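You operate a simulated robot arm through the tools that you are given. There is no shell and no other tool. Be economical: measure what you need, move in short steps, check, and stop when the job is done.

You are at the controls of a simulated two-armed robot. One attempt, no reset.

JOB
On the top of the vice bench, fold the blue cloth in half.

It is judged by the outcome, as a careful person would: the job done as asked, and still so three seconds after it is handed in. It fails if anything else is knocked over, pushed out of place, dropped, spilled or broken. Flat cloth is picked up by pressing the open fingertips on it (5 to 10 N) and closing them slowly along it; thin cloth reads only 2 to 8 mm in the jaws.

ROBOT AND FRAMES
Two 7-joint arms with two-finger parallel grippers on one trunk, on a base that drives. Base frame: it is fixed to the floor where the robot stands at the start and does not move with it; the origin is under the middle of the robot, x ahead of it, y to its left, z up; the surface under the hand at the start is at about z = 860. Units: mm, degrees, N and s.
The left shoulder is at the start at [50, 177, 1154], the right one opposite. With the tool pointing down near the work surface each hand reaches from about 220 to 700 mm from the robot's upright axis, wherever it stands, measured 20 degrees to its own side. Places, roughly: top of the vice bench [500, -200, 900]. Payload 3.43 kg a hand.
The tool frame of a hand sits at the grasp point between the pads (the TCP): z along the fingers, y along the line on which they close. The tips reach 34 mm beyond it. The gripper opens to 128 mm. The fingers are 24 mm wide and 12 mm thick; the gripper's body (48 by 130 mm) begins 96 mm behind the TCP.
Orientation is told as [roll, pitch, yaw] about the base's x, y, z axes, in that order, counted from this pose: with the fingers straight down and closing along the base's y, the tool's x points along the base's -x, its y along +y and its z along -z.

CONTROLS
- The arms move only by the tool apply_moves. It takes "left_targets", "right_targets" or both (then of equal length, played together; a hand with none holds still); each is a list of rows, each a list of 7 numbers: the turn, a rotation vector about the tool's x, y, z in rad, then the shift along the tool's x, y, z in mm, then the gripper command, from -1 (fully open) to 1 (shut), values between in proportion. In form: [[wx, wy, wz, tx, ty, tz, fingers], ...]. A call has 1 to 8 rows; each row shifts and turns the commanded pose from where the row before left it, along the tool's axes as they then stand. Each row takes 0.2 s and may step no farther than 50 mm and 8.6 degrees from the row before; otherwise, or with a gripper value out of range, the whole call is refused. A pose out of reach is approached as far as the arm can. The call stops where the force on the tool passes 40 N (or 10 N more than at its start, if that is more) or the arm is blocked; 0.2 s more then pass. Each finger travels about 108 mm/s and halts on what it meets, pressing with about 43 N; the grip force reading is that of the motor and also rises with nothing between the fingers. The clock runs only during rows and for 0.2 s after the last one: add rows that do not move to give the fingers time. It gives the time, the measured TCP pose, the force on the tool (base axes), the opening and the grip force at its end, in the units of the frame above (readings bear some noise), with the torque about the TCP (base axes, N m) and any sound that the robot's microphone picked up.
- Cameras (640 x 400 px; columns grow to the right, rows downward): "scene" is now at [144.4, -30, 1299.6]; the picture's right is [-0.37, -0.93, 0.00], its down [-0.68, 0.27, -0.69] and it looks along [0.64, -0.25, -0.73] (base axes); focal length 255 px, centre (320, 200). "left" rides on the left gripper at [76, 11, -160] in its tool frame; the picture's right is [-0.15, 0.99, 0.00], its down [-0.88, -0.13, -0.46] and it looks along [-0.45, -0.07, 0.89] (tool axes); focal length 234 px, centre (320, 200). "right" rides on the right gripper at [76, -11, -160] in its tool frame; the picture's right is [0.15, 0.99, 0.00], its down [-0.88, 0.13, -0.46] and it looks along [-0.45, 0.07, 0.89] (tool axes); focal length 234 px, centre (320, 200). There is no depth. A picture from a camera that has moved, and an enlarged one, comes with that camera's place and axes in the base frame and with its lens.
- snapshot(camera): a new picture of that camera. The clock stands still meanwhile.
- slide_trunk(by): slides the trunk up (or, below 0, down) by that many mm; the arms and the scene camera ride with it, the base frame stays. It gives what a move gives, with no picture.
- drive_base(legs): drives the robot by 1 to 6 legs, each [ahead, turn to the left] in mm and degrees, along the robot's own axes; the way and the turn of a leg run together, so that a leg with both is an arc; at most 1500 mm and 180 degrees a leg. The arms and the cameras ride along, it lands a little off, and it stops where it bumps. It gives what a move gives.
- aim_head(pan, tilt): turns the head with the scene camera to pan (to the left, within 80 degrees either way) and tilt (down, from -29 to 69), counted from straight ahead of the robot. It gives what a move gives.
- enlarge(camera, box): a new picture of the part [left, top, right, bottom] of that camera's present view, enlarged. The clock stands still meanwhile.
- finish_job(): hands the job in; it is judged then, once.

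Go step by step. Nothing tells you exact positions but the pictures and the camera data: compare them with the known pose of the tool, close in by small moves and look again before you grip or let go. The budget is 120 turns and 108 pictures, counting those below and the enlarged ones. Unless the task says otherwise, let go and move clear before handing in, and close with one line.

The tools are called as name(argument=value, ...) on one line, values as JSON. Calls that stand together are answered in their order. apply_moves: Moves the arms, as the interface text tells. Its arguments: {"type":"object","properties":{"left_targets":{"type":"array","items":{"type":"array","items":{"type":"number"}}},"right_targets":{"type":"array","items":{"type":"array","items":{"type":"number"}}}},"required":[]} The other tools are called the same way: slide_trunk (by) slides the trunk up or down; drive_base (legs) drives the base; aim_head (pan, tilt) turns the head that bears the scene camera; snapshot (camera) takes a picture; enlarge (camera, box) takes an enlarged picture of a part of a camera's view; finish_job () hands the job in.

At the start:

```text
time: 0.0
left_eef_pos: [503.4, 77.2, 1008.3]
left_ee_rot: [0.0, 0.0, 0.0]
left_force: [0.2, -0.2, 0.6]
left_ft_torque: [0.01, 0.0, 0.0]
left_gripper_width: 127.9
left_grasp_force: 0.1
right_eef_pos: [431.5, -268.1, 1084.1]
right_ee_rot: [0.0, 0.0, 0.0]
right_force: [-0.7, -0.3, -0.3]
right_ft_torque: [0.01, 0.01, -0.03]
right_gripper_width: 128.0
right_grasp_force: 0.1
trunk travel left (down, up): [-325.0, 76.0]
robot x, y, heading: [-2.9, 2.4, 0.3]
head pan, tilt: [-21.4, 46.6]
```

scene: 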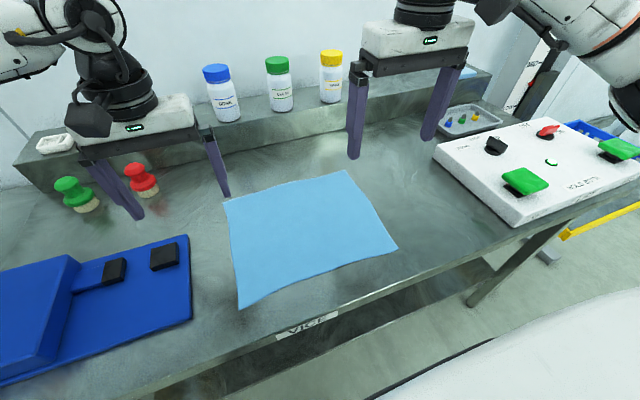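
right: 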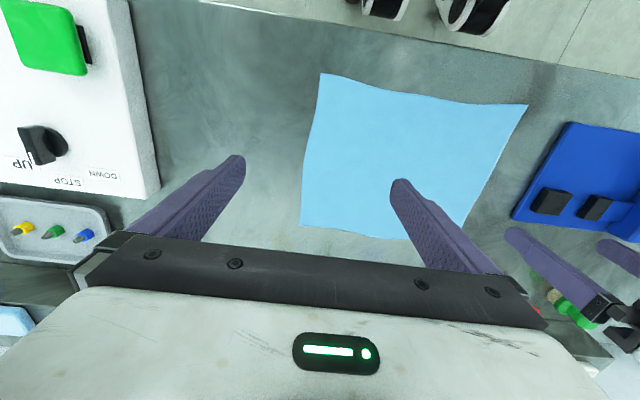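
left: 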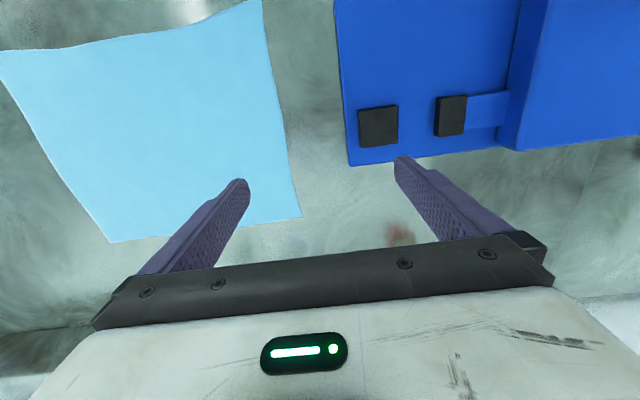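

The cloth is about x 347–611, y -289–40 on the bench at z≈860. I'll take the two near corners, one with each hand, and carry them to the far corners; first I'll hover just above them.

apply_moves(left_targets=[[0, 0, 0, 28.2, -13.8, 16.6, 0.2], [0, 0, 0, 28.2, -13.8, 16.6, 0.2], [0, 0, 0, 28.2, -13.8, 16.6, 0.2], [0, 0, 0, 28.2, -13.8, 16.6, 0.2], [0, 0, 0, 28.2, -13.8, 16.6, 0.2], [0, 0, 0, 0, 0, 0, 0.2]], right_targets=[[0, 0, 0, 13.9, 4.6, 31.8, 0.2], [0, 0, 0, 13.9, 4.6, 31.8, 0.2], [0, 0, 0, 13.9, 4.6, 31.8, 0.2], [0, 0, 0, 13.9, 4.6, 31.8, 0.2], [0, 0, 0, 13.9, 4.6, 31.8, 0.2], [0, 0, 0, 0, 0, 0, 0.2]])

snapshot(camera="scene")

snapshot(camera="right")

snapshot(camera="left")

```text
time: 1.4
left_eef_pos: [360.3, 7.8, 925.0]
left_ee_rot: [0.0, 0.0, 0.1]
left_force: [-1.4, 0.1, 0.3]
left_ft_torque: [0.04, 0.04, -0.02]
left_gripper_width: 51.0
left_grasp_force: 0.1
right_eef_pos: [362.3, -244.1, 923.3]
right_ee_rot: [0.0, 0.0, -0.1]
right_force: [-0.3, 0.2, -0.6]
right_ft_torque: [0.0, -0.01, 0.01]
right_gripper_width: 51.2
right_grasp_force: 0.1
trunk travel left (down, up): [-325.0, 76.0]
robot x, y, heading: [-3.5, -1.7, 0.1]
head pan, tilt: [-21.4, 46.6]
```

```text
104 pictures are left
camera scene: at [144.5, -29.9, 1299.6], right [-0.37, -0.93, 0.0], down [-0.68, 0.27, -0.69], along [0.64, -0.25, -0.73], focal length 255 px, centre (320, 200)
```

scene: 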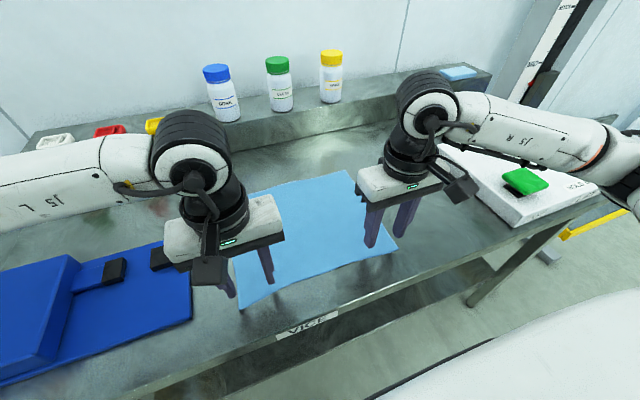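

```text
103 pictures are left
camera right: at [287.8, -255.3, 1083.6], right [-0.15, 0.99, 0.0], down [0.88, 0.13, 0.46], along [0.45, 0.07, -0.89], focal length 234 px, centre (320, 200)
```

right: 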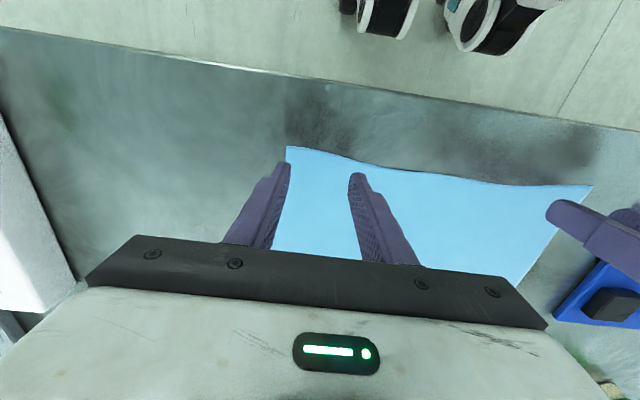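

```text
102 pictures are left
camera left: at [283.6, 17.7, 1084.2], right [0.14, 0.99, 0.0], down [0.88, -0.13, 0.46], along [0.45, -0.07, -0.89], focal length 234 px, centre (320, 200)
```

left: 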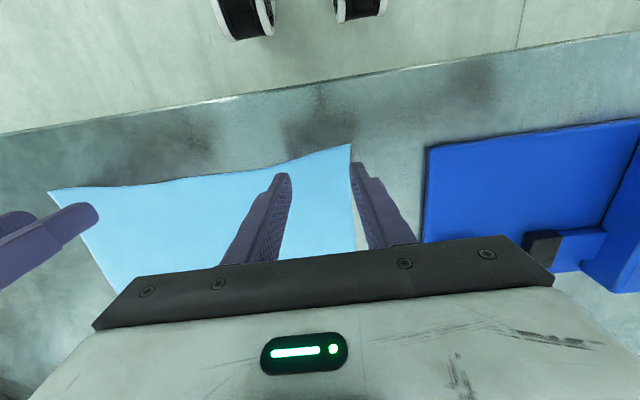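

Corners measured: right about (349, -278), left about (342, 37). I'm narrowing the jaws to 36 mm, centring both hands inside the cloth and going down to just above it.

apply_moves(left_targets=[[0, 0, 0, -6, -6, 10, 0.44], [0, 0, 0, 0, 0, 14, 0.44], [0, 0, 0, 0, 0, 3, 0.44], [0, 0, 0, 0, 0, 0, 0.44]], right_targets=[[0, 0, 0, -5, 2, 10, 0.44], [0, 0, 0, 0, 0, 13, 0.44], [0, 0, 0, 0, 0, 3, 0.44], [0, 0, 0, 0, 0, 0, 0.44]])

snapshot(camera="right")

snapshot(camera="left")

```text
time: 2.4
left_eef_pos: [366.7, 3.2, 897.7]
left_ee_rot: [0.0, 0.0, 0.0]
left_force: [-0.9, -0.3, -0.3]
left_ft_torque: [0.01, -0.01, -0.03]
left_gripper_width: 36.4
left_grasp_force: 0.0
right_eef_pos: [367.7, -243.7, 898.3]
right_ee_rot: [0.0, -0.1, -0.1]
right_force: [0.3, -0.2, -0.6]
right_ft_torque: [0.01, -0.02, 0.02]
right_gripper_width: 36.0
right_grasp_force: 0.1
trunk travel left (down, up): [-325.0, 76.0]
robot x, y, heading: [-1.0, -2.6, -0.2]
head pan, tilt: [-21.4, 46.6]
```

```text
101 pictures are left
camera right: at [292.5, -253.3, 1058.1], right [-0.15, 0.99, 0.0], down [0.88, 0.13, 0.46], along [0.45, 0.07, -0.89], focal length 234 px, centre (320, 200)
```

right: 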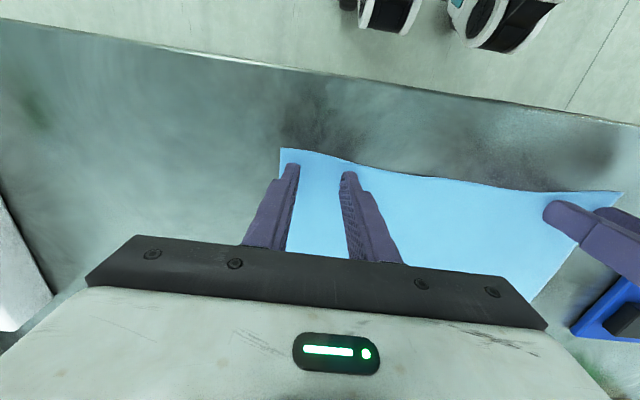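

```text
100 pictures are left
camera left: at [289.9, 11.9, 1057.0], right [0.15, 0.99, 0.0], down [0.88, -0.13, 0.46], along [0.45, -0.07, -0.89], focal length 234 px, centre (320, 200)
```

left: 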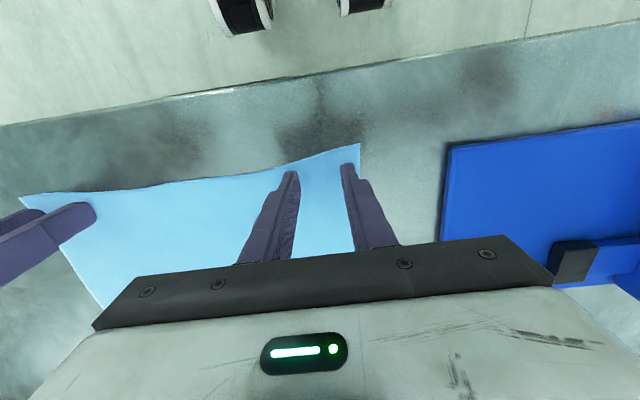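

Both hands' fingertips are inside the corners, with a few mm left to go. I'm lowering gently to contact and reading the force.

apply_moves(left_targets=[[0, 0, 0, 0, 0, 2, 0.44], [0, 0, 0, 0, 0, 2, 0.44], [0, 0, 0, 0, 0, 0, 0.44]], right_targets=[[0, 0, 0, 0, 0, 2, 0.44], [0, 0, 0, 0, 0, 2, 0.44], [0, 0, 0, 0, 0, 0, 0.44]])

```text
time: 3.2
left_eef_pos: [367.3, 3.1, 896.2]
left_ee_rot: [-0.1, -0.1, 0.0]
left_force: [0.3, 1.5, 13.7]
left_ft_torque: [0.16, 0.03, -0.03]
left_gripper_width: 36.0
left_grasp_force: 0.0
right_eef_pos: [366.8, -241.5, 894.9]
right_ee_rot: [0.0, -0.2, -0.1]
right_force: [0.7, -1.2, 5.0]
right_ft_torque: [-0.05, -0.01, -0.02]
right_gripper_width: 35.9
right_grasp_force: 0.1
trunk travel left (down, up): [-325.0, 76.0]
robot x, y, heading: [4.3, 0.4, -0.0]
head pan, tilt: [-21.4, 46.6]
```

Both are touching, left at 14 N and right at 5 N. I'll even them out and close slowly.

apply_moves(left_targets=[[0, 0, 0, 0, 0, -1.4, 0.44], [0, 0, 0, 0, 0, 0, 0.52], [0, 0, 0, 0, 0, 0, 0.6], [0, 0, 0, 0, 0, 0, 0.68], [0, 0, 0, 0, 0, 0, 0.76], [0, 0, 0, 0, 0, 0, 0.84], [0, 0, 0, 0, 0, 0, 0.92], [0, 0, 0, 0, 0, 0, 1]], right_targets=[[0, 0, 0, 0, 0, 0.7, 0.44], [0, 0, 0, 0, 0, 0, 0.52], [0, 0, 0, 0, 0, 0, 0.6], [0, 0, 0, 0, 0, 0, 0.68], [0, 0, 0, 0, 0, 0, 0.76], [0, 0, 0, 0, 0, 0, 0.84], [0, 0, 0, 0, 0, 0, 0.92], [0, 0, 0, 0, 0, 0, 1]])

snapshot(camera="right")

snapshot(camera="left")

```text
time: 5.0
left_eef_pos: [365.8, 1.9, 897.5]
left_ee_rot: [-0.1, -0.1, -0.1]
left_force: [0.2, -0.2, 0.4]
left_ft_torque: [-0.01, 0.0, -0.02]
left_gripper_width: 0.0
left_grasp_force: 32.7
right_eef_pos: [367.1, -242.6, 895.4]
right_ee_rot: [-0.1, -0.3, 0.0]
right_force: [0.5, -2.2, 28.2]
right_ft_torque: [-0.1, 0.08, -0.02]
right_gripper_width: 0.1
right_grasp_force: 32.5
trunk travel left (down, up): [-325.0, 76.0]
robot x, y, heading: [1.7, 0.8, -0.1]
head pan, tilt: [-21.4, 46.6]
```

```text
99 pictures are left
camera right: at [291.3, -252.7, 1054.7], right [-0.14, 0.99, 0.0], down [0.88, 0.13, 0.46], along [0.45, 0.07, -0.89], focal length 234 px, centre (320, 200)
```

right: 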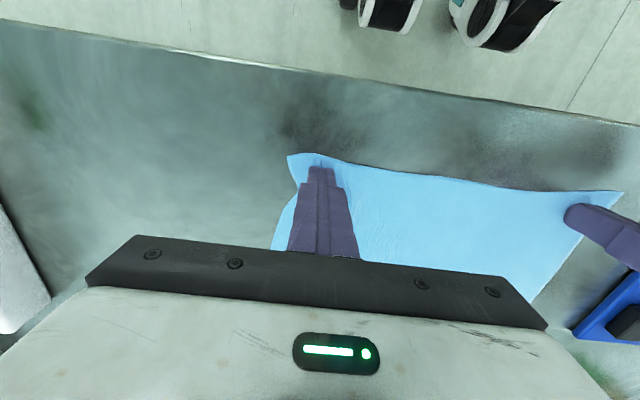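

```text
98 pictures are left
camera left: at [288.6, 12.6, 1055.5], right [0.15, 0.99, 0.0], down [0.88, -0.13, 0.46], along [0.45, -0.07, -0.89], focal length 234 px, centre (320, 200)
```

left: 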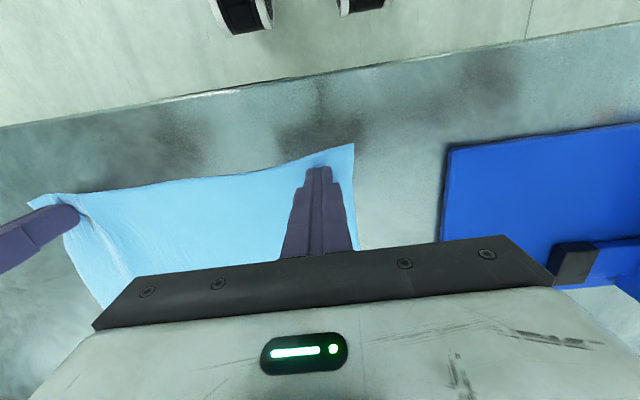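

The jaws shut empty: left had lost contact and right pressed too hard. I'll lift slightly, reopen, and retry with force corrections along the way.

apply_moves(left_targets=[[0, 0, 0, 0, 0, -5, 1], [0, 0, 0, 0, 0, 0, 0.44], [0, 0, 0, 0, 0, 0, 0.44], [0, 0, 0, 0, 0, 0, 0.44], [0, 0, 0, 0, 0, 3, 0.44], [0, 0, 0, 0, 0, 2.3, 0.44], [0, 0, 0, 0, 0, 0, 0.44]], right_targets=[[0, 0, 0, 0, 0, -6, 1], [0, 0, 0, 0, 0, 0, 0.44], [0, 0, 0, 0, 0, 0, 0.44], [0, 0, 0, 0, 0, 0, 0.44], [0, 0, 0, 0, 0, 2, 0.44], [0, 0, 0, 0, 0, 2, 0.44], [0, 0, 0, 0, 0, 0, 0.44]])

snapshot(camera="right")

```text
time: 6.6
left_eef_pos: [366.6, 2.4, 896.8]
left_ee_rot: [0.0, 0.0, 0.0]
left_force: [-1.2, -0.7, 1.6]
left_ft_torque: [0.03, -0.01, 0.01]
left_gripper_width: 35.7
left_grasp_force: 0.0
right_eef_pos: [367.5, -242.7, 896.4]
right_ee_rot: [-0.1, 0.0, 0.0]
right_force: [0.4, 0.0, -0.4]
right_ft_torque: [0.0, 0.02, -0.02]
right_gripper_width: 35.9
right_grasp_force: 0.0
trunk travel left (down, up): [-325.0, 76.0]
robot x, y, heading: [-3.4, 5.6, 0.1]
head pan, tilt: [-21.4, 46.6]
```

```text
97 pictures are left
camera right: at [292.2, -253.3, 1055.8], right [-0.15, 0.99, 0.0], down [0.88, 0.13, 0.46], along [0.45, 0.07, -0.89], focal length 234 px, centre (320, 200)
```

right: 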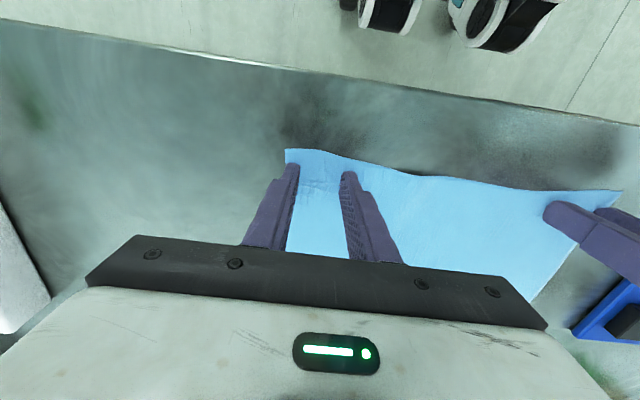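

The cloth has nearly relaxed flat and the hands are just at the surface. I'm pressing a little.

apply_moves(left_targets=[[0, 0, 0, 0, 0, 0.6, 0.44], [0, 0, 0, 0, 0, 0, 0.44]], right_targets=[[0, 0, 0, 0, 0, 1.1, 0.44], [0, 0, 0, 0, 0, 0, 0.44]])

```text
time: 7.2
left_eef_pos: [366.9, 2.7, 894.7]
left_ee_rot: [0.0, 0.0, 0.0]
left_force: [-0.5, -1.0, 2.4]
left_ft_torque: [-0.01, 0.02, -0.03]
left_gripper_width: 36.0
left_grasp_force: 0.1
right_eef_pos: [367.6, -242.8, 895.0]
right_ee_rot: [0.1, 0.0, -0.1]
right_force: [-0.5, -1.0, 6.0]
right_ft_torque: [-0.03, 0.06, 0.06]
right_gripper_width: 36.0
right_grasp_force: 0.2
trunk travel left (down, up): [-325.0, 76.0]
robot x, y, heading: [0.9, 0.8, -0.2]
head pan, tilt: [-21.4, 46.6]
```

Right is at 6 N and left at 2.4 N. I'm adding a little on the left and beginning to close slowly.

apply_moves(left_targets=[[0, 0, 0, 0, 0, 0.5, 0.44], [0, 0, 0, 0, 0, 0, 0.48], [0, 0, 0, 0, 0, 0, 0.53], [0, 0, 0, 0, 0, 0, 0.58]], right_targets=[[0, 0, 0, 0, 0, 0.1, 0.44], [0, 0, 0, 0, 0, 0, 0.48], [0, 0, 0, 0, 0, 0, 0.53], [0, 0, 0, 0, 0, 0, 0.58]])

snapshot(camera="right")

snapshot(camera="left")

```text
time: 8.2
left_eef_pos: [368.3, 3.0, 895.7]
left_ee_rot: [-0.1, 0.0, 0.0]
left_force: [0.4, -0.8, 13.2]
left_ft_torque: [0.01, -0.02, 0.0]
left_gripper_width: 25.4
left_grasp_force: 0.1
right_eef_pos: [367.7, -243.0, 896.6]
right_ee_rot: [0.1, -0.1, 0.0]
right_force: [0.4, 1.5, 7.2]
right_ft_torque: [0.02, 0.04, -0.03]
right_gripper_width: 26.1
right_grasp_force: 0.1
trunk travel left (down, up): [-325.0, 76.0]
robot x, y, heading: [1.4, 0.9, -0.0]
head pan, tilt: [-21.4, 46.6]
```

```text
96 pictures are left
camera right: at [291.5, -252.7, 1055.0], right [-0.15, 0.99, 0.0], down [0.88, 0.13, 0.46], along [0.45, 0.07, -0.89], focal length 234 px, centre (320, 200)
```

right: 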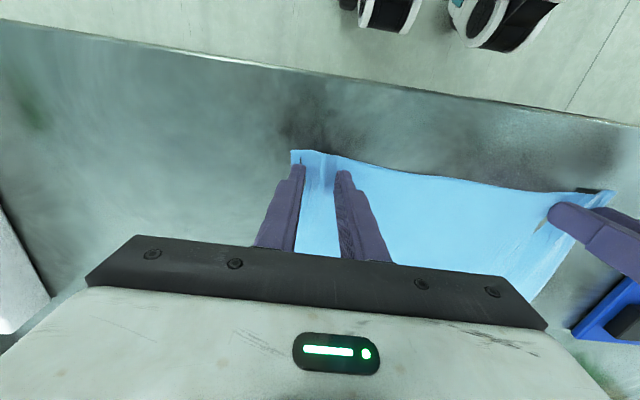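

```text
95 pictures are left
camera left: at [289.2, 12.2, 1054.6], right [0.15, 0.99, 0.0], down [0.88, -0.13, 0.46], along [0.45, -0.07, -0.89], focal length 234 px, centre (320, 200)
```

left: 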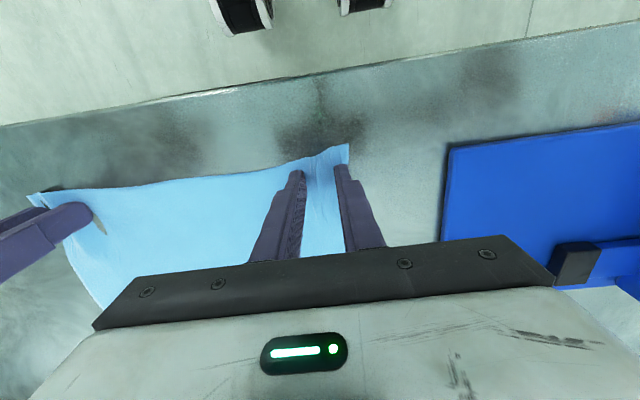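

The ridge is gathering on both sides. Left needs slightly less pressure as I keep closing.

apply_moves(left_targets=[[0, 0, 0, 0, 0, -0.4, 0.62], [0, 0, 0, 0, 0, 0, 0.67], [0, 0, 0, 0, 0, 0, 0.72], [0, 0, 0, 0, 0, 0, 0.77]], right_targets=[[0, 0, 0, 0, 0, 0, 0.62], [0, 0, 0, 0, 0, 0, 0.67], [0, 0, 0, 0, 0, 0, 0.72], [0, 0, 0, 0, 0, 0, 0.77]])

snapshot(camera="right")

snapshot(camera="left")

```text
time: 9.2
left_eef_pos: [367.0, 2.2, 896.1]
left_ee_rot: [-0.1, -0.1, -0.1]
left_force: [-0.1, -9.0, 12.0]
left_ft_torque: [-0.41, -0.05, -0.03]
left_gripper_width: 15.6
left_grasp_force: 7.0
right_eef_pos: [366.0, -241.5, 894.7]
right_ee_rot: [0.1, -0.2, 0.0]
right_force: [1.0, 7.6, 8.8]
right_ft_torque: [0.29, 0.0, 0.02]
right_gripper_width: 17.6
right_grasp_force: 3.7
trunk travel left (down, up): [-325.0, 76.0]
robot x, y, heading: [-1.2, -1.5, 0.2]
head pan, tilt: [-21.4, 46.6]
```

```text
94 pictures are left
camera right: at [291.3, -252.4, 1055.0], right [-0.15, 0.99, 0.0], down [0.88, 0.13, 0.46], along [0.45, 0.07, -0.89], focal length 234 px, centre (320, 200)
```

right: 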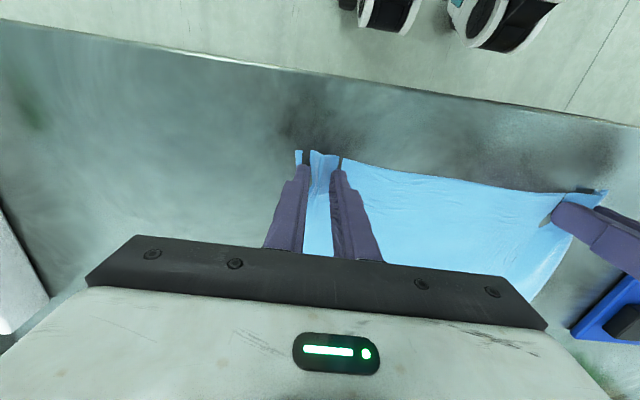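

```text
93 pictures are left
camera left: at [288.9, 12.3, 1054.8], right [0.15, 0.99, 0.0], down [0.88, -0.13, 0.46], along [0.45, -0.07, -0.89], focal length 234 px, centre (320, 200)
```

left: 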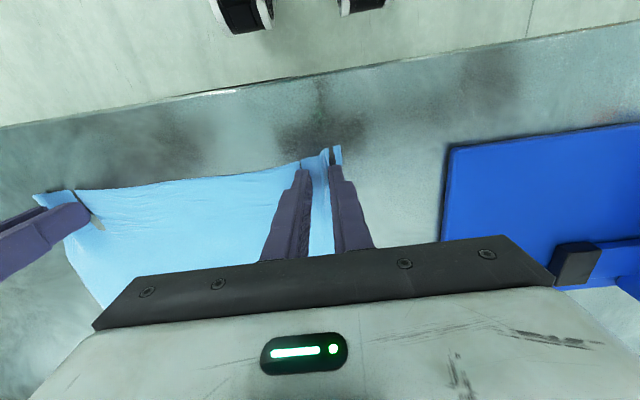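

The gather is rising well between the pads. I'm continuing to a shut grip.

apply_moves(left_targets=[[0, 0, 0, 0, 0, -0.2, 0.81], [0, 0, 0, 0, 0, 0, 0.86], [0, 0, 0, 0, 0, 0, 0.91], [0, 0, 0, 0, 0, 0, 0.96], [0, 0, 0, 0, 0, 0, 1], [0, 0, 0, 0, 0, 0, 1]], right_targets=[[0, 0, 0, 0, 0, 0, 0.81], [0, 0, 0, 0, 0, 0, 0.86], [0, 0, 0, 0, 0, 0, 0.91], [0, 0, 0, 0, 0, 0, 0.96], [0, 0, 0, 0, 0, 0, 1], [0, 0, 0, 0, 0, 0, 1]])

snapshot(camera="right")

snapshot(camera="left")

```text
time: 10.6
left_eef_pos: [366.4, 3.8, 897.0]
left_ee_rot: [0.0, -0.1, 0.1]
left_force: [-0.5, -2.8, 16.8]
left_ft_torque: [-0.16, 0.09, 0.04]
left_gripper_width: 0.0
left_grasp_force: 32.9
right_eef_pos: [366.4, -243.7, 895.1]
right_ee_rot: [0.0, -0.2, -0.2]
right_force: [1.2, 7.7, 9.1]
right_ft_torque: [0.3, -0.14, -0.05]
right_gripper_width: 2.3
right_grasp_force: 36.9
trunk travel left (down, up): [-325.0, 76.0]
robot x, y, heading: [-1.2, 1.9, -0.2]
head pan, tilt: [-21.4, 46.6]
```

```text
92 pictures are left
camera right: at [291.6, -252.8, 1055.1], right [-0.14, 0.99, 0.0], down [0.88, 0.13, 0.46], along [0.45, 0.06, -0.89], focal length 234 px, centre (320, 200)
```

right: 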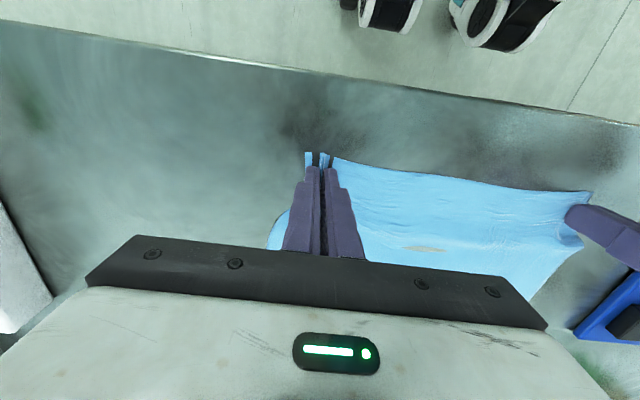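

```text
91 pictures are left
camera left: at [289.1, 13.3, 1055.2], right [0.14, 0.99, 0.0], down [0.88, -0.13, 0.46], along [0.45, -0.07, -0.89], focal length 234 px, centre (320, 200)
```

left: 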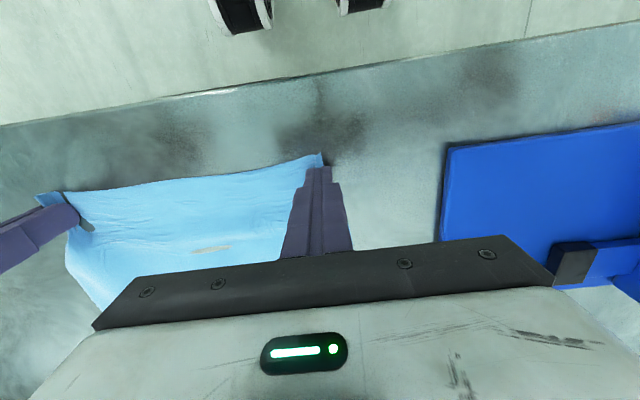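

Right has the cloth (2.3 mm). On the left the edge slipped past the outer finger, so I'll lift it, open, and retry farther in while the right holds still.

apply_moves(left_targets=[[0, 0, 0, 0, 0, -12, 1], [0, 0, 0, 0, -18, 0, 0.44], [0, 0, 0, 0, 0, 0, 0.44], [0, 0, 0, 0, 0, 0, 0.44], [0, 0, 0, 0, 0, 0, 0.44]])

snapshot(camera="left")

snapshot(camera="scene")

```text
time: 11.8
left_eef_pos: [366.8, -16.2, 907.3]
left_ee_rot: [0.0, 0.1, 0.0]
left_force: [-0.1, -0.9, 0.6]
left_ft_torque: [0.03, -0.03, 0.03]
left_gripper_width: 35.8
left_grasp_force: 0.0
right_eef_pos: [367.8, -243.1, 895.4]
right_ee_rot: [0.0, -0.1, -0.1]
right_force: [0.7, -2.7, 17.4]
right_ft_torque: [-0.06, -0.18, -0.02]
right_gripper_width: 2.3
right_grasp_force: 37.0
trunk travel left (down, up): [-325.0, 76.0]
robot x, y, heading: [-1.1, -4.6, 0.0]
head pan, tilt: [-21.4, 46.6]
```

```text
90 pictures are left
camera left: at [289.2, -5.8, 1066.6], right [0.15, 0.99, 0.0], down [0.88, -0.13, 0.46], along [0.45, -0.07, -0.89], focal length 234 px, centre (320, 200)
```

left: 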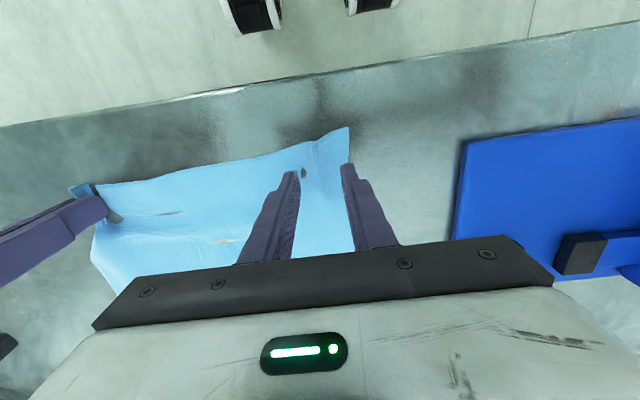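

```text
89 pictures are left
camera scene: at [143.5, -29.6, 1299.8], right [-0.37, -0.93, 0.0], down [-0.68, 0.27, -0.69], along [0.64, -0.25, -0.73], focal length 255 px, centre (320, 200)
```

scene: 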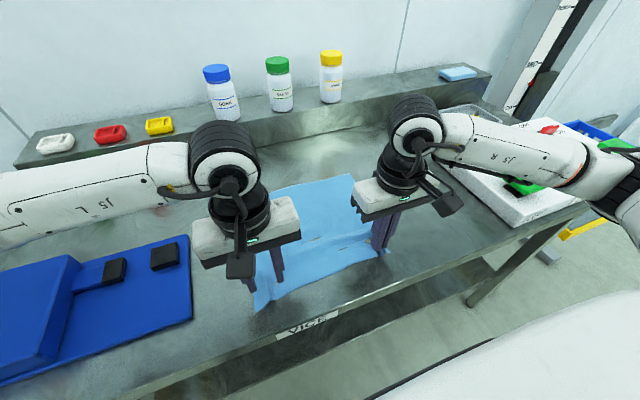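

The left corner now lies near (330, 12). I'm shifting the left hand farther in (y≈-28) and a bit nearer, then touching down.

apply_moves(left_targets=[[0, 0, 0, 8, -12, 0, 0.42], [0, 0, 0, 0, 0, 7, 0.42], [0, 0, 0, 0, 0, 4.5, 0.42], [0, 0, 0, 0, 0, 0, 0.42]])

snapshot(camera="left")

```text
time: 12.8
left_eef_pos: [358.9, -27.7, 896.1]
left_ee_rot: [0.0, -0.1, 0.1]
left_force: [0.1, -0.5, 0.5]
left_ft_torque: [0.0, 0.02, 0.03]
left_gripper_width: 37.3
left_grasp_force: 0.0
right_eef_pos: [367.0, -243.3, 895.6]
right_ee_rot: [0.0, -0.1, -0.1]
right_force: [2.2, -3.7, 18.4]
right_ft_torque: [-0.16, -0.15, -0.04]
right_gripper_width: 2.5
right_grasp_force: 37.4
trunk travel left (down, up): [-325.0, 76.0]
robot x, y, heading: [-0.6, -0.7, -0.1]
head pan, tilt: [-21.4, 46.6]
```

```text
88 pictures are left
camera left: at [281.2, -17.9, 1055.2], right [0.15, 0.99, 0.0], down [0.88, -0.13, 0.46], along [0.45, -0.07, -0.89], focal length 234 px, centre (320, 200)
```

left: 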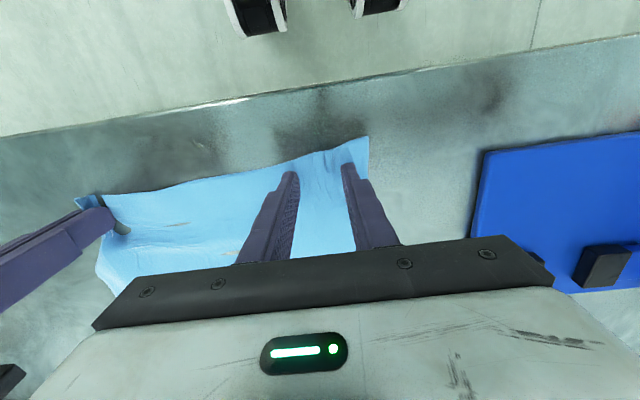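

Good position: both left tips lie on the cloth with margin to the edge. I'm pressing to about 7 N.

apply_moves(left_targets=[[0, 0, 0, 0, 0, 1.2, 0.42], [0, 0, 0, 0, 0, 0.4, 0.42], [0, 0, 0, 0, 0, 0, 0.42]])

```text
time: 13.6
left_eef_pos: [359.6, -28.7, 895.1]
left_ee_rot: [0.0, -0.2, 0.1]
left_force: [-0.3, 1.2, 15.3]
left_ft_torque: [0.27, 0.09, 0.03]
left_gripper_width: 36.9
left_grasp_force: 0.0
right_eef_pos: [366.8, -241.5, 896.2]
right_ee_rot: [0.1, 0.0, -0.1]
right_force: [3.9, -2.0, 13.4]
right_ft_torque: [-0.06, -0.16, 0.0]
right_gripper_width: 2.3
right_grasp_force: 36.9
trunk travel left (down, up): [-325.0, 76.0]
robot x, y, heading: [-2.9, 1.8, 0.1]
head pan, tilt: [-21.4, 46.6]
```

apply_moves(left_targets=[[0, 0, 0, 0, 0, -0.6, 0.42], [0, 0, 0, 0, 0, 0, 0.47], [0, 0, 0, 0, 0, 0, 0.52], [0, 0, 0, 0, 0, 0, 0.57], [0, 0, 0, 0, 0, 0, 0.62]])

snapshot(camera="left")

```text
time: 14.8
left_eef_pos: [357.5, -28.3, 895.1]
left_ee_rot: [-0.1, -0.2, 0.0]
left_force: [0.6, -2.5, 16.8]
left_ft_torque: [0.04, 0.05, 0.02]
left_gripper_width: 22.6
left_grasp_force: 0.0
right_eef_pos: [366.6, -242.6, 894.7]
right_ee_rot: [0.0, -0.1, 0.0]
right_force: [2.2, 1.0, 12.5]
right_ft_torque: [-0.01, -0.17, 0.0]
right_gripper_width: 2.6
right_grasp_force: 37.1
trunk travel left (down, up): [-325.0, 76.0]
robot x, y, heading: [-1.7, 2.7, 0.1]
head pan, tilt: [-21.4, 46.6]
```

```text
87 pictures are left
camera left: at [280.8, -17.7, 1054.6], right [0.15, 0.99, 0.0], down [0.88, -0.13, 0.46], along [0.45, -0.07, -0.89], focal length 234 px, centre (320, 200)
```

left: 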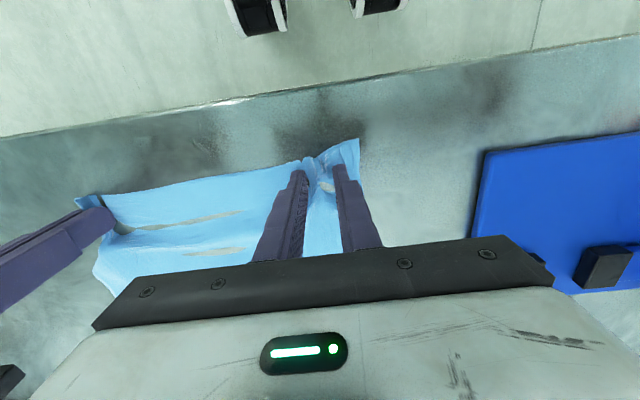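

The ridge is forming well. Force is a bit high, so I'm easing up and closing on.

apply_moves(left_targets=[[0, 0, 0, 0, 0, -0.6, 0.66], [0, 0, 0, 0, 0, 0, 0.7], [0, 0, 0, 0, 0, 0, 0.74], [0, 0, 0, 0, 0, 0, 0.78], [0, 0, 0, 0, 0, 0, 0.82]])

```text
time: 16.0
left_eef_pos: [358.4, -27.7, 895.1]
left_ee_rot: [-0.1, 0.0, 0.1]
left_force: [0.5, -4.1, 6.1]
left_ft_torque: [-0.07, 0.04, -0.01]
left_gripper_width: 12.2
left_grasp_force: 1.7
right_eef_pos: [365.9, -242.4, 894.7]
right_ee_rot: [0.0, -0.1, 0.1]
right_force: [1.6, 2.8, 15.4]
right_ft_torque: [0.12, -0.1, 0.03]
right_gripper_width: 2.3
right_grasp_force: 37.0
trunk travel left (down, up): [-325.0, 76.0]
robot x, y, heading: [-1.2, 1.6, 0.1]
head pan, tilt: [-21.4, 46.6]
```

apply_moves(left_targets=[[0, 0, 0, 0, 0, 0.1, 0.86], [0, 0, 0, 0, 0, 0, 0.9], [0, 0, 0, 0, 0, 0, 0.94], [0, 0, 0, 0, 0, 0, 0.98], [0, 0, 0, 0, 0, 0, 1], [0, 0, 0, 0, 0, 0, 1]])

snapshot(camera="left")

```text
time: 17.4
left_eef_pos: [358.3, -28.6, 895.2]
left_ee_rot: [-0.2, -0.1, 0.1]
left_force: [1.6, -13.9, 3.7]
left_ft_torque: [-0.44, -0.03, 0.01]
left_gripper_width: 2.4
left_grasp_force: 37.0
right_eef_pos: [365.5, -242.4, 895.7]
right_ee_rot: [0.1, -0.2, 0.0]
right_force: [-1.1, 10.6, 15.9]
right_ft_torque: [0.4, -0.04, 0.05]
right_gripper_width: 2.1
right_grasp_force: 37.0
trunk travel left (down, up): [-325.0, 76.0]
robot x, y, heading: [-3.7, -1.7, 0.1]
head pan, tilt: [-21.4, 46.6]
```

```text
86 pictures are left
camera left: at [280.9, -17.9, 1054.8], right [0.15, 0.99, 0.0], down [0.88, -0.13, 0.46], along [0.45, -0.07, -0.89], focal length 234 px, centre (320, 200)
```

left: 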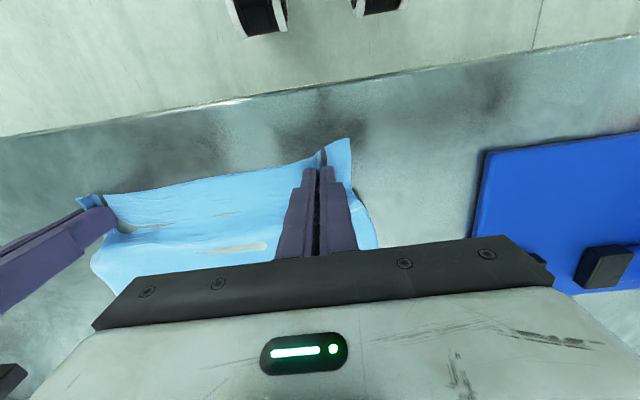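

Both hands now hold cloth (2.4 and 2.1 mm), with some tension between them. I'm lifting both about 80 mm while easing that tension, then looking.

apply_moves(left_targets=[[0, 0, 0, 0, -1, -10, 1], [0, 0, 0, 0, -1, -20, 1], [0, 0, 0, -5, 0, -25, 1], [0, 0, 0, -10, 0, -25, 1], [0, 0, 0, 0, 0, 0, 1]], right_targets=[[0, 0, 0, 0, 1, -10, 1], [0, 0, 0, 0, 1, -20, 1], [0, 0, 0, -5, 0, -25, 1], [0, 0, 0, -10, 0, -25, 1], [0, 0, 0, 0, 0, 0, 1]])

snapshot(camera="scene")

snapshot(camera="left")

snapshot(camera="right")

```text
time: 18.6
left_eef_pos: [374.3, -30.4, 975.2]
left_ee_rot: [0.1, 0.0, 0.0]
left_force: [-0.1, -7.9, -0.3]
left_ft_torque: [-0.22, -0.03, -0.01]
left_gripper_width: 2.5
left_grasp_force: 37.4
right_eef_pos: [382.0, -241.6, 974.1]
right_ee_rot: [0.1, 0.0, 0.0]
right_force: [-2.2, 6.9, 0.5]
right_ft_torque: [0.26, 0.02, 0.05]
right_gripper_width: 2.3
right_grasp_force: 37.0
trunk travel left (down, up): [-325.0, 76.0]
robot x, y, heading: [-2.6, -0.6, -0.1]
head pan, tilt: [-21.4, 46.6]
```

```text
85 pictures are left
camera scene: at [144.4, -30.1, 1299.6], right [-0.37, -0.93, 0.0], down [-0.68, 0.27, -0.69], along [0.64, -0.25, -0.73], focal length 255 px, centre (320, 200)
```

scene: 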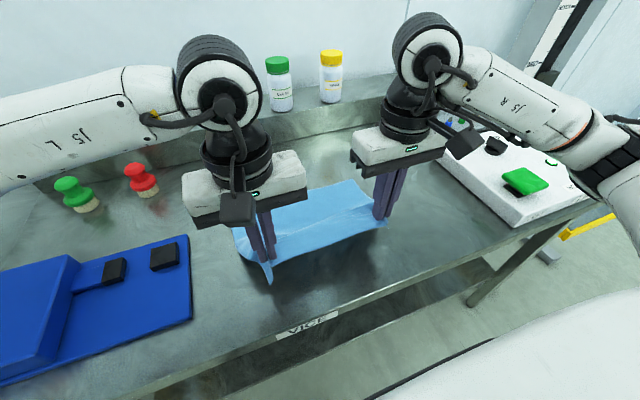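

```text
84 pictures are left
camera left: at [296.5, -20.1, 1134.7], right [0.15, 0.99, 0.0], down [0.88, -0.13, 0.46], along [0.45, -0.07, -0.89], focal length 234 px, centre (320, 200)
```

left: 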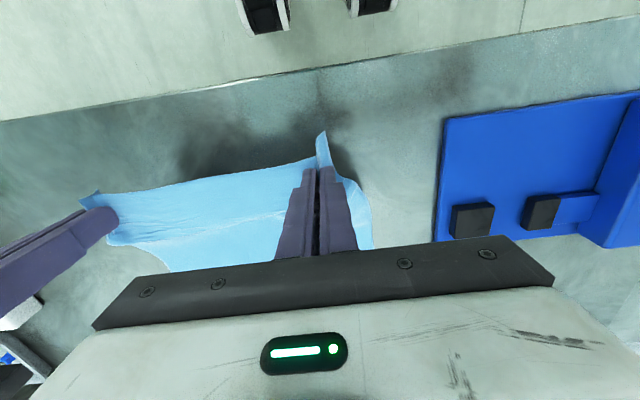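

```text
83 pictures are left
camera right: at [307.2, -251.5, 1134.7], right [-0.15, 0.99, 0.0], down [0.88, 0.13, 0.46], along [0.45, 0.07, -0.89], focal length 234 px, centre (320, 200)
```

right: 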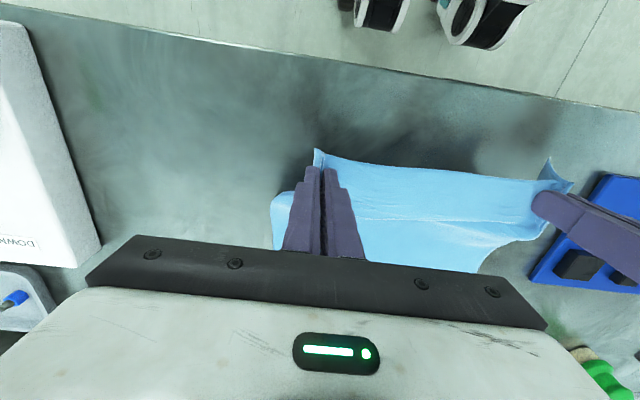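

Both corners came up cleanly. I'm carrying them in an arc over the middle of the cloth.

apply_moves(left_targets=[[0, 0, 0, -20, 0, -12, 1], [0, 0, 0, -28, 0, -10, 1], [0, 0, 0, -29, 0, -6, 1], [0, 0, 0, -29, 0, -2, 1], [0, 0, 0, 0, 0, 0, 1]], right_targets=[[0, 0, 0, -20, 0, -12, 1], [0, 0, 0, -26, 0, -10, 1], [0, 0, 0, -26, 0, -6, 1], [0, 0, 0, -26, 0, -2, 1], [0, 0, 0, 0, 0, 0, 1]])

snapshot(camera="scene")

snapshot(camera="left")

snapshot(camera="right")

```text
time: 19.8
left_eef_pos: [480.6, -28.7, 1005.9]
left_ee_rot: [0.0, 0.0, -0.1]
left_force: [0.3, -7.1, -0.1]
left_ft_torque: [-0.22, -0.01, 0.0]
left_gripper_width: 2.5
left_grasp_force: 37.5
right_eef_pos: [479.7, -240.7, 1005.4]
right_ee_rot: [-0.1, 0.0, 0.0]
right_force: [-0.4, 7.0, 0.6]
right_ft_torque: [0.22, 0.0, 0.04]
right_gripper_width: 2.3
right_grasp_force: 37.0
trunk travel left (down, up): [-325.0, 76.0]
robot x, y, heading: [0.7, -0.5, 0.3]
head pan, tilt: [-21.4, 46.6]
```

```text
82 pictures are left
camera scene: at [144.2, -30.1, 1299.6], right [-0.37, -0.93, 0.0], down [-0.68, 0.27, -0.69], along [0.64, -0.25, -0.73], focal length 255 px, centre (320, 200)
```

scene: 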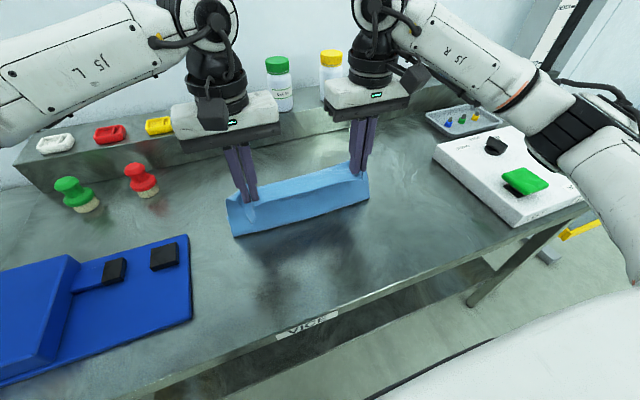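

```text
81 pictures are left
camera left: at [402.5, -19.5, 1163.8], right [0.15, 0.99, 0.0], down [0.88, -0.13, 0.46], along [0.45, -0.07, -0.89], focal length 234 px, centre (320, 200)
```

left: 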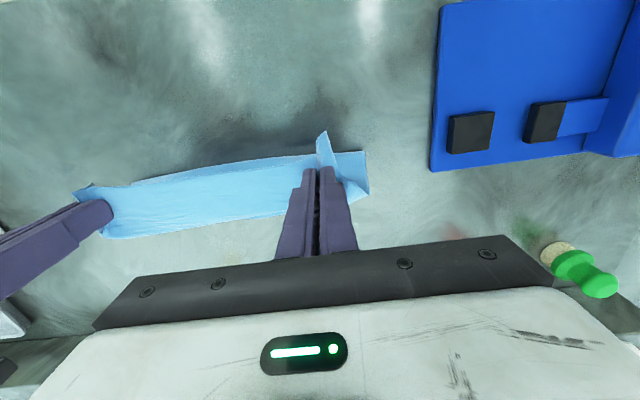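

```text
80 pictures are left
camera right: at [405.0, -250.8, 1165.0], right [-0.15, 0.99, 0.0], down [0.88, 0.13, 0.46], along [0.45, 0.07, -0.89], focal length 234 px, centre (320, 200)
```

right: 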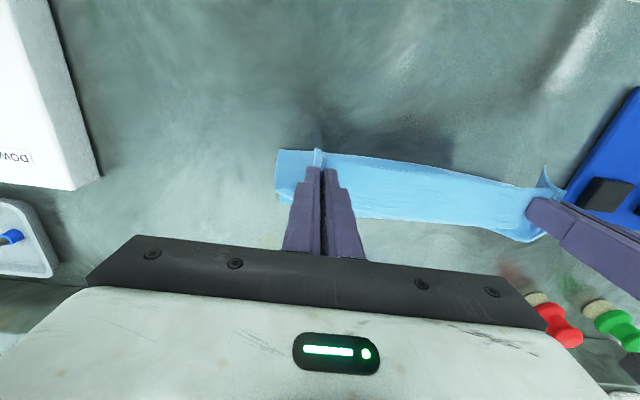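

The sheet stands nearly upright over a fold line near x≈490. I'll zoom in to find the far edge.

enlarge(camera="scene", box=[200, 120, 400, 245])

```text
3.20 times, centred on (300, 182) of scene
camera zoom: at [144.2, -30.1, 1299.6], right [-0.37, -0.93, 0.0], down [-0.68, 0.27, -0.69], along [0.64, -0.25, -0.73], focal length 815 px, centre (384, 256)
```

zoom: 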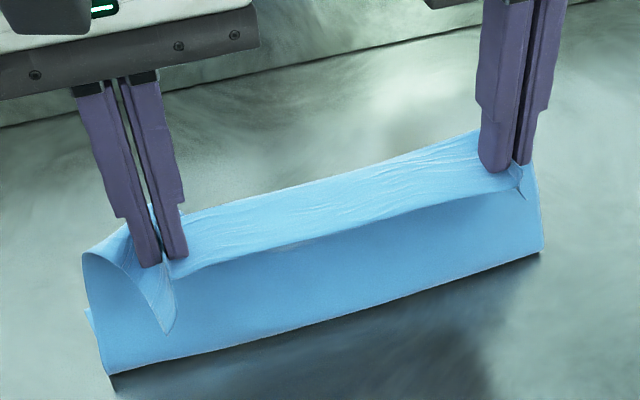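

The near half is standing up with its free flap toward the robot. I'm continuing the arc over and down towards the far edge, staying slightly short.

apply_moves(left_targets=[[0, 0, 0, -20, 0, 1, 1], [0, 0, 0, -20, 0, 5, 1], [0, 0, 0, -20, 0, 10, 1], [0, 0, 0, -18, 0, 15, 1], [0, 0, 0, -15, 0, 20, 1], [0, 0, 0, -10, 0, 20, 1], [0, 0, 0, -3, 0, 18, 1], [0, 0, 0, 0, 0, 0, 1]], right_targets=[[0, 0, 0, -20, 0, 1, 1], [0, 0, 0, -20, 0, 5, 1], [0, 0, 0, -20, 0, 10, 1], [0, 0, 0, -18, 0, 15, 1], [0, 0, 0, -15, 0, 20, 1], [0, 0, 0, -10, 0, 20, 1], [0, 0, 0, -3, 0, 18, 1], [0, 0, 0, 0, 0, 0, 1]])

snapshot(camera="scene")

snapshot(camera="left")

snapshot(camera="right")

enlarge(camera="scene", box=[200, 120, 400, 245])

```text
time: 21.6
left_eef_pos: [586.0, -28.9, 916.0]
left_ee_rot: [0.1, 0.0, -0.1]
left_force: [0.4, -7.3, -0.1]
left_ft_torque: [-0.22, 0.01, -0.01]
left_gripper_width: 2.7
left_grasp_force: 36.7
right_eef_pos: [586.4, -240.3, 914.8]
right_ee_rot: [0.0, 0.1, 0.0]
right_force: [0.5, 6.8, 1.1]
right_ft_torque: [0.24, -0.01, 0.05]
right_gripper_width: 2.4
right_grasp_force: 37.1
trunk travel left (down, up): [-325.0, 76.0]
robot x, y, heading: [-1.2, -2.3, -0.2]
head pan, tilt: [-21.4, 46.6]
```

```text
78 pictures are left
camera scene: at [144.3, -30.0, 1299.6], right [-0.37, -0.93, 0.0], down [-0.68, 0.27, -0.69], along [0.64, -0.25, -0.73], focal length 255 px, centre (320, 200)
```

scene: 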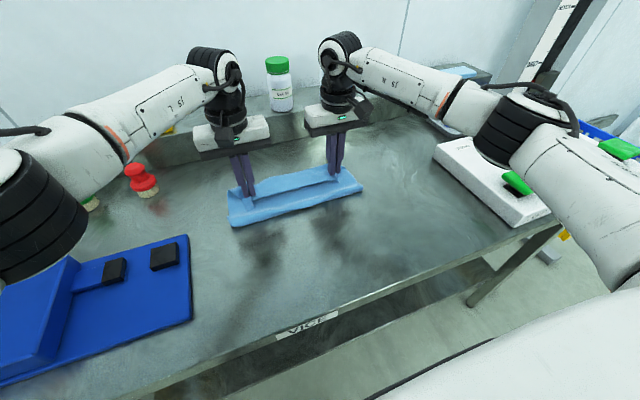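

```text
77 pictures are left
camera left: at [509.1, -19.5, 1074.7], right [0.15, 0.99, 0.0], down [0.88, -0.13, 0.46], along [0.45, -0.07, -0.89], focal length 234 px, centre (320, 200)
```

left: 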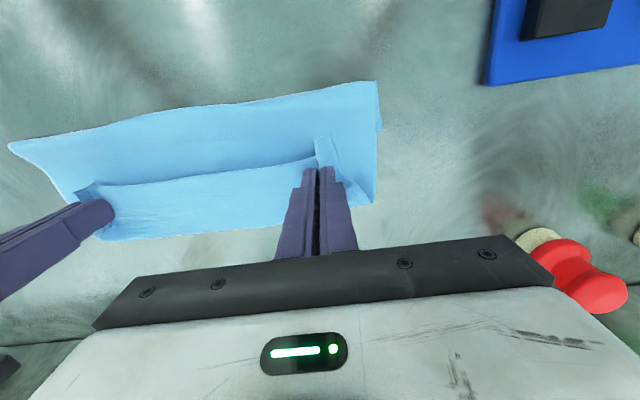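

```text
76 pictures are left
camera right: at [511.7, -250.7, 1075.0], right [-0.15, 0.99, 0.0], down [0.88, 0.13, 0.46], along [0.45, 0.07, -0.89], focal length 234 px, centre (320, 200)
```

right: 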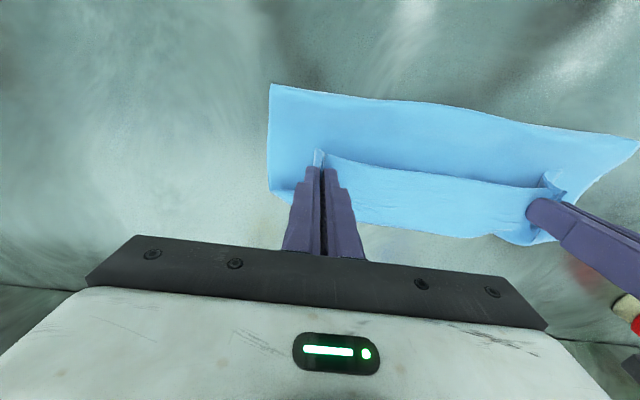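

```text
3.20 times, centred on (300, 182) of scene
camera zoom: at [144.3, -30.0, 1299.6], right [-0.37, -0.93, 0.0], down [-0.68, 0.27, -0.69], along [0.64, -0.25, -0.73], focal length 815 px, centre (384, 256)
```

zoom: 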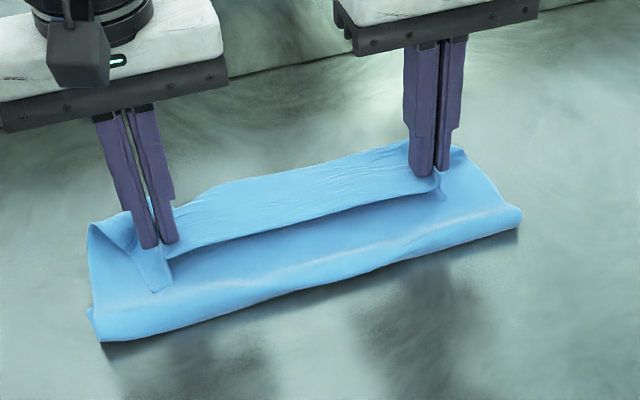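

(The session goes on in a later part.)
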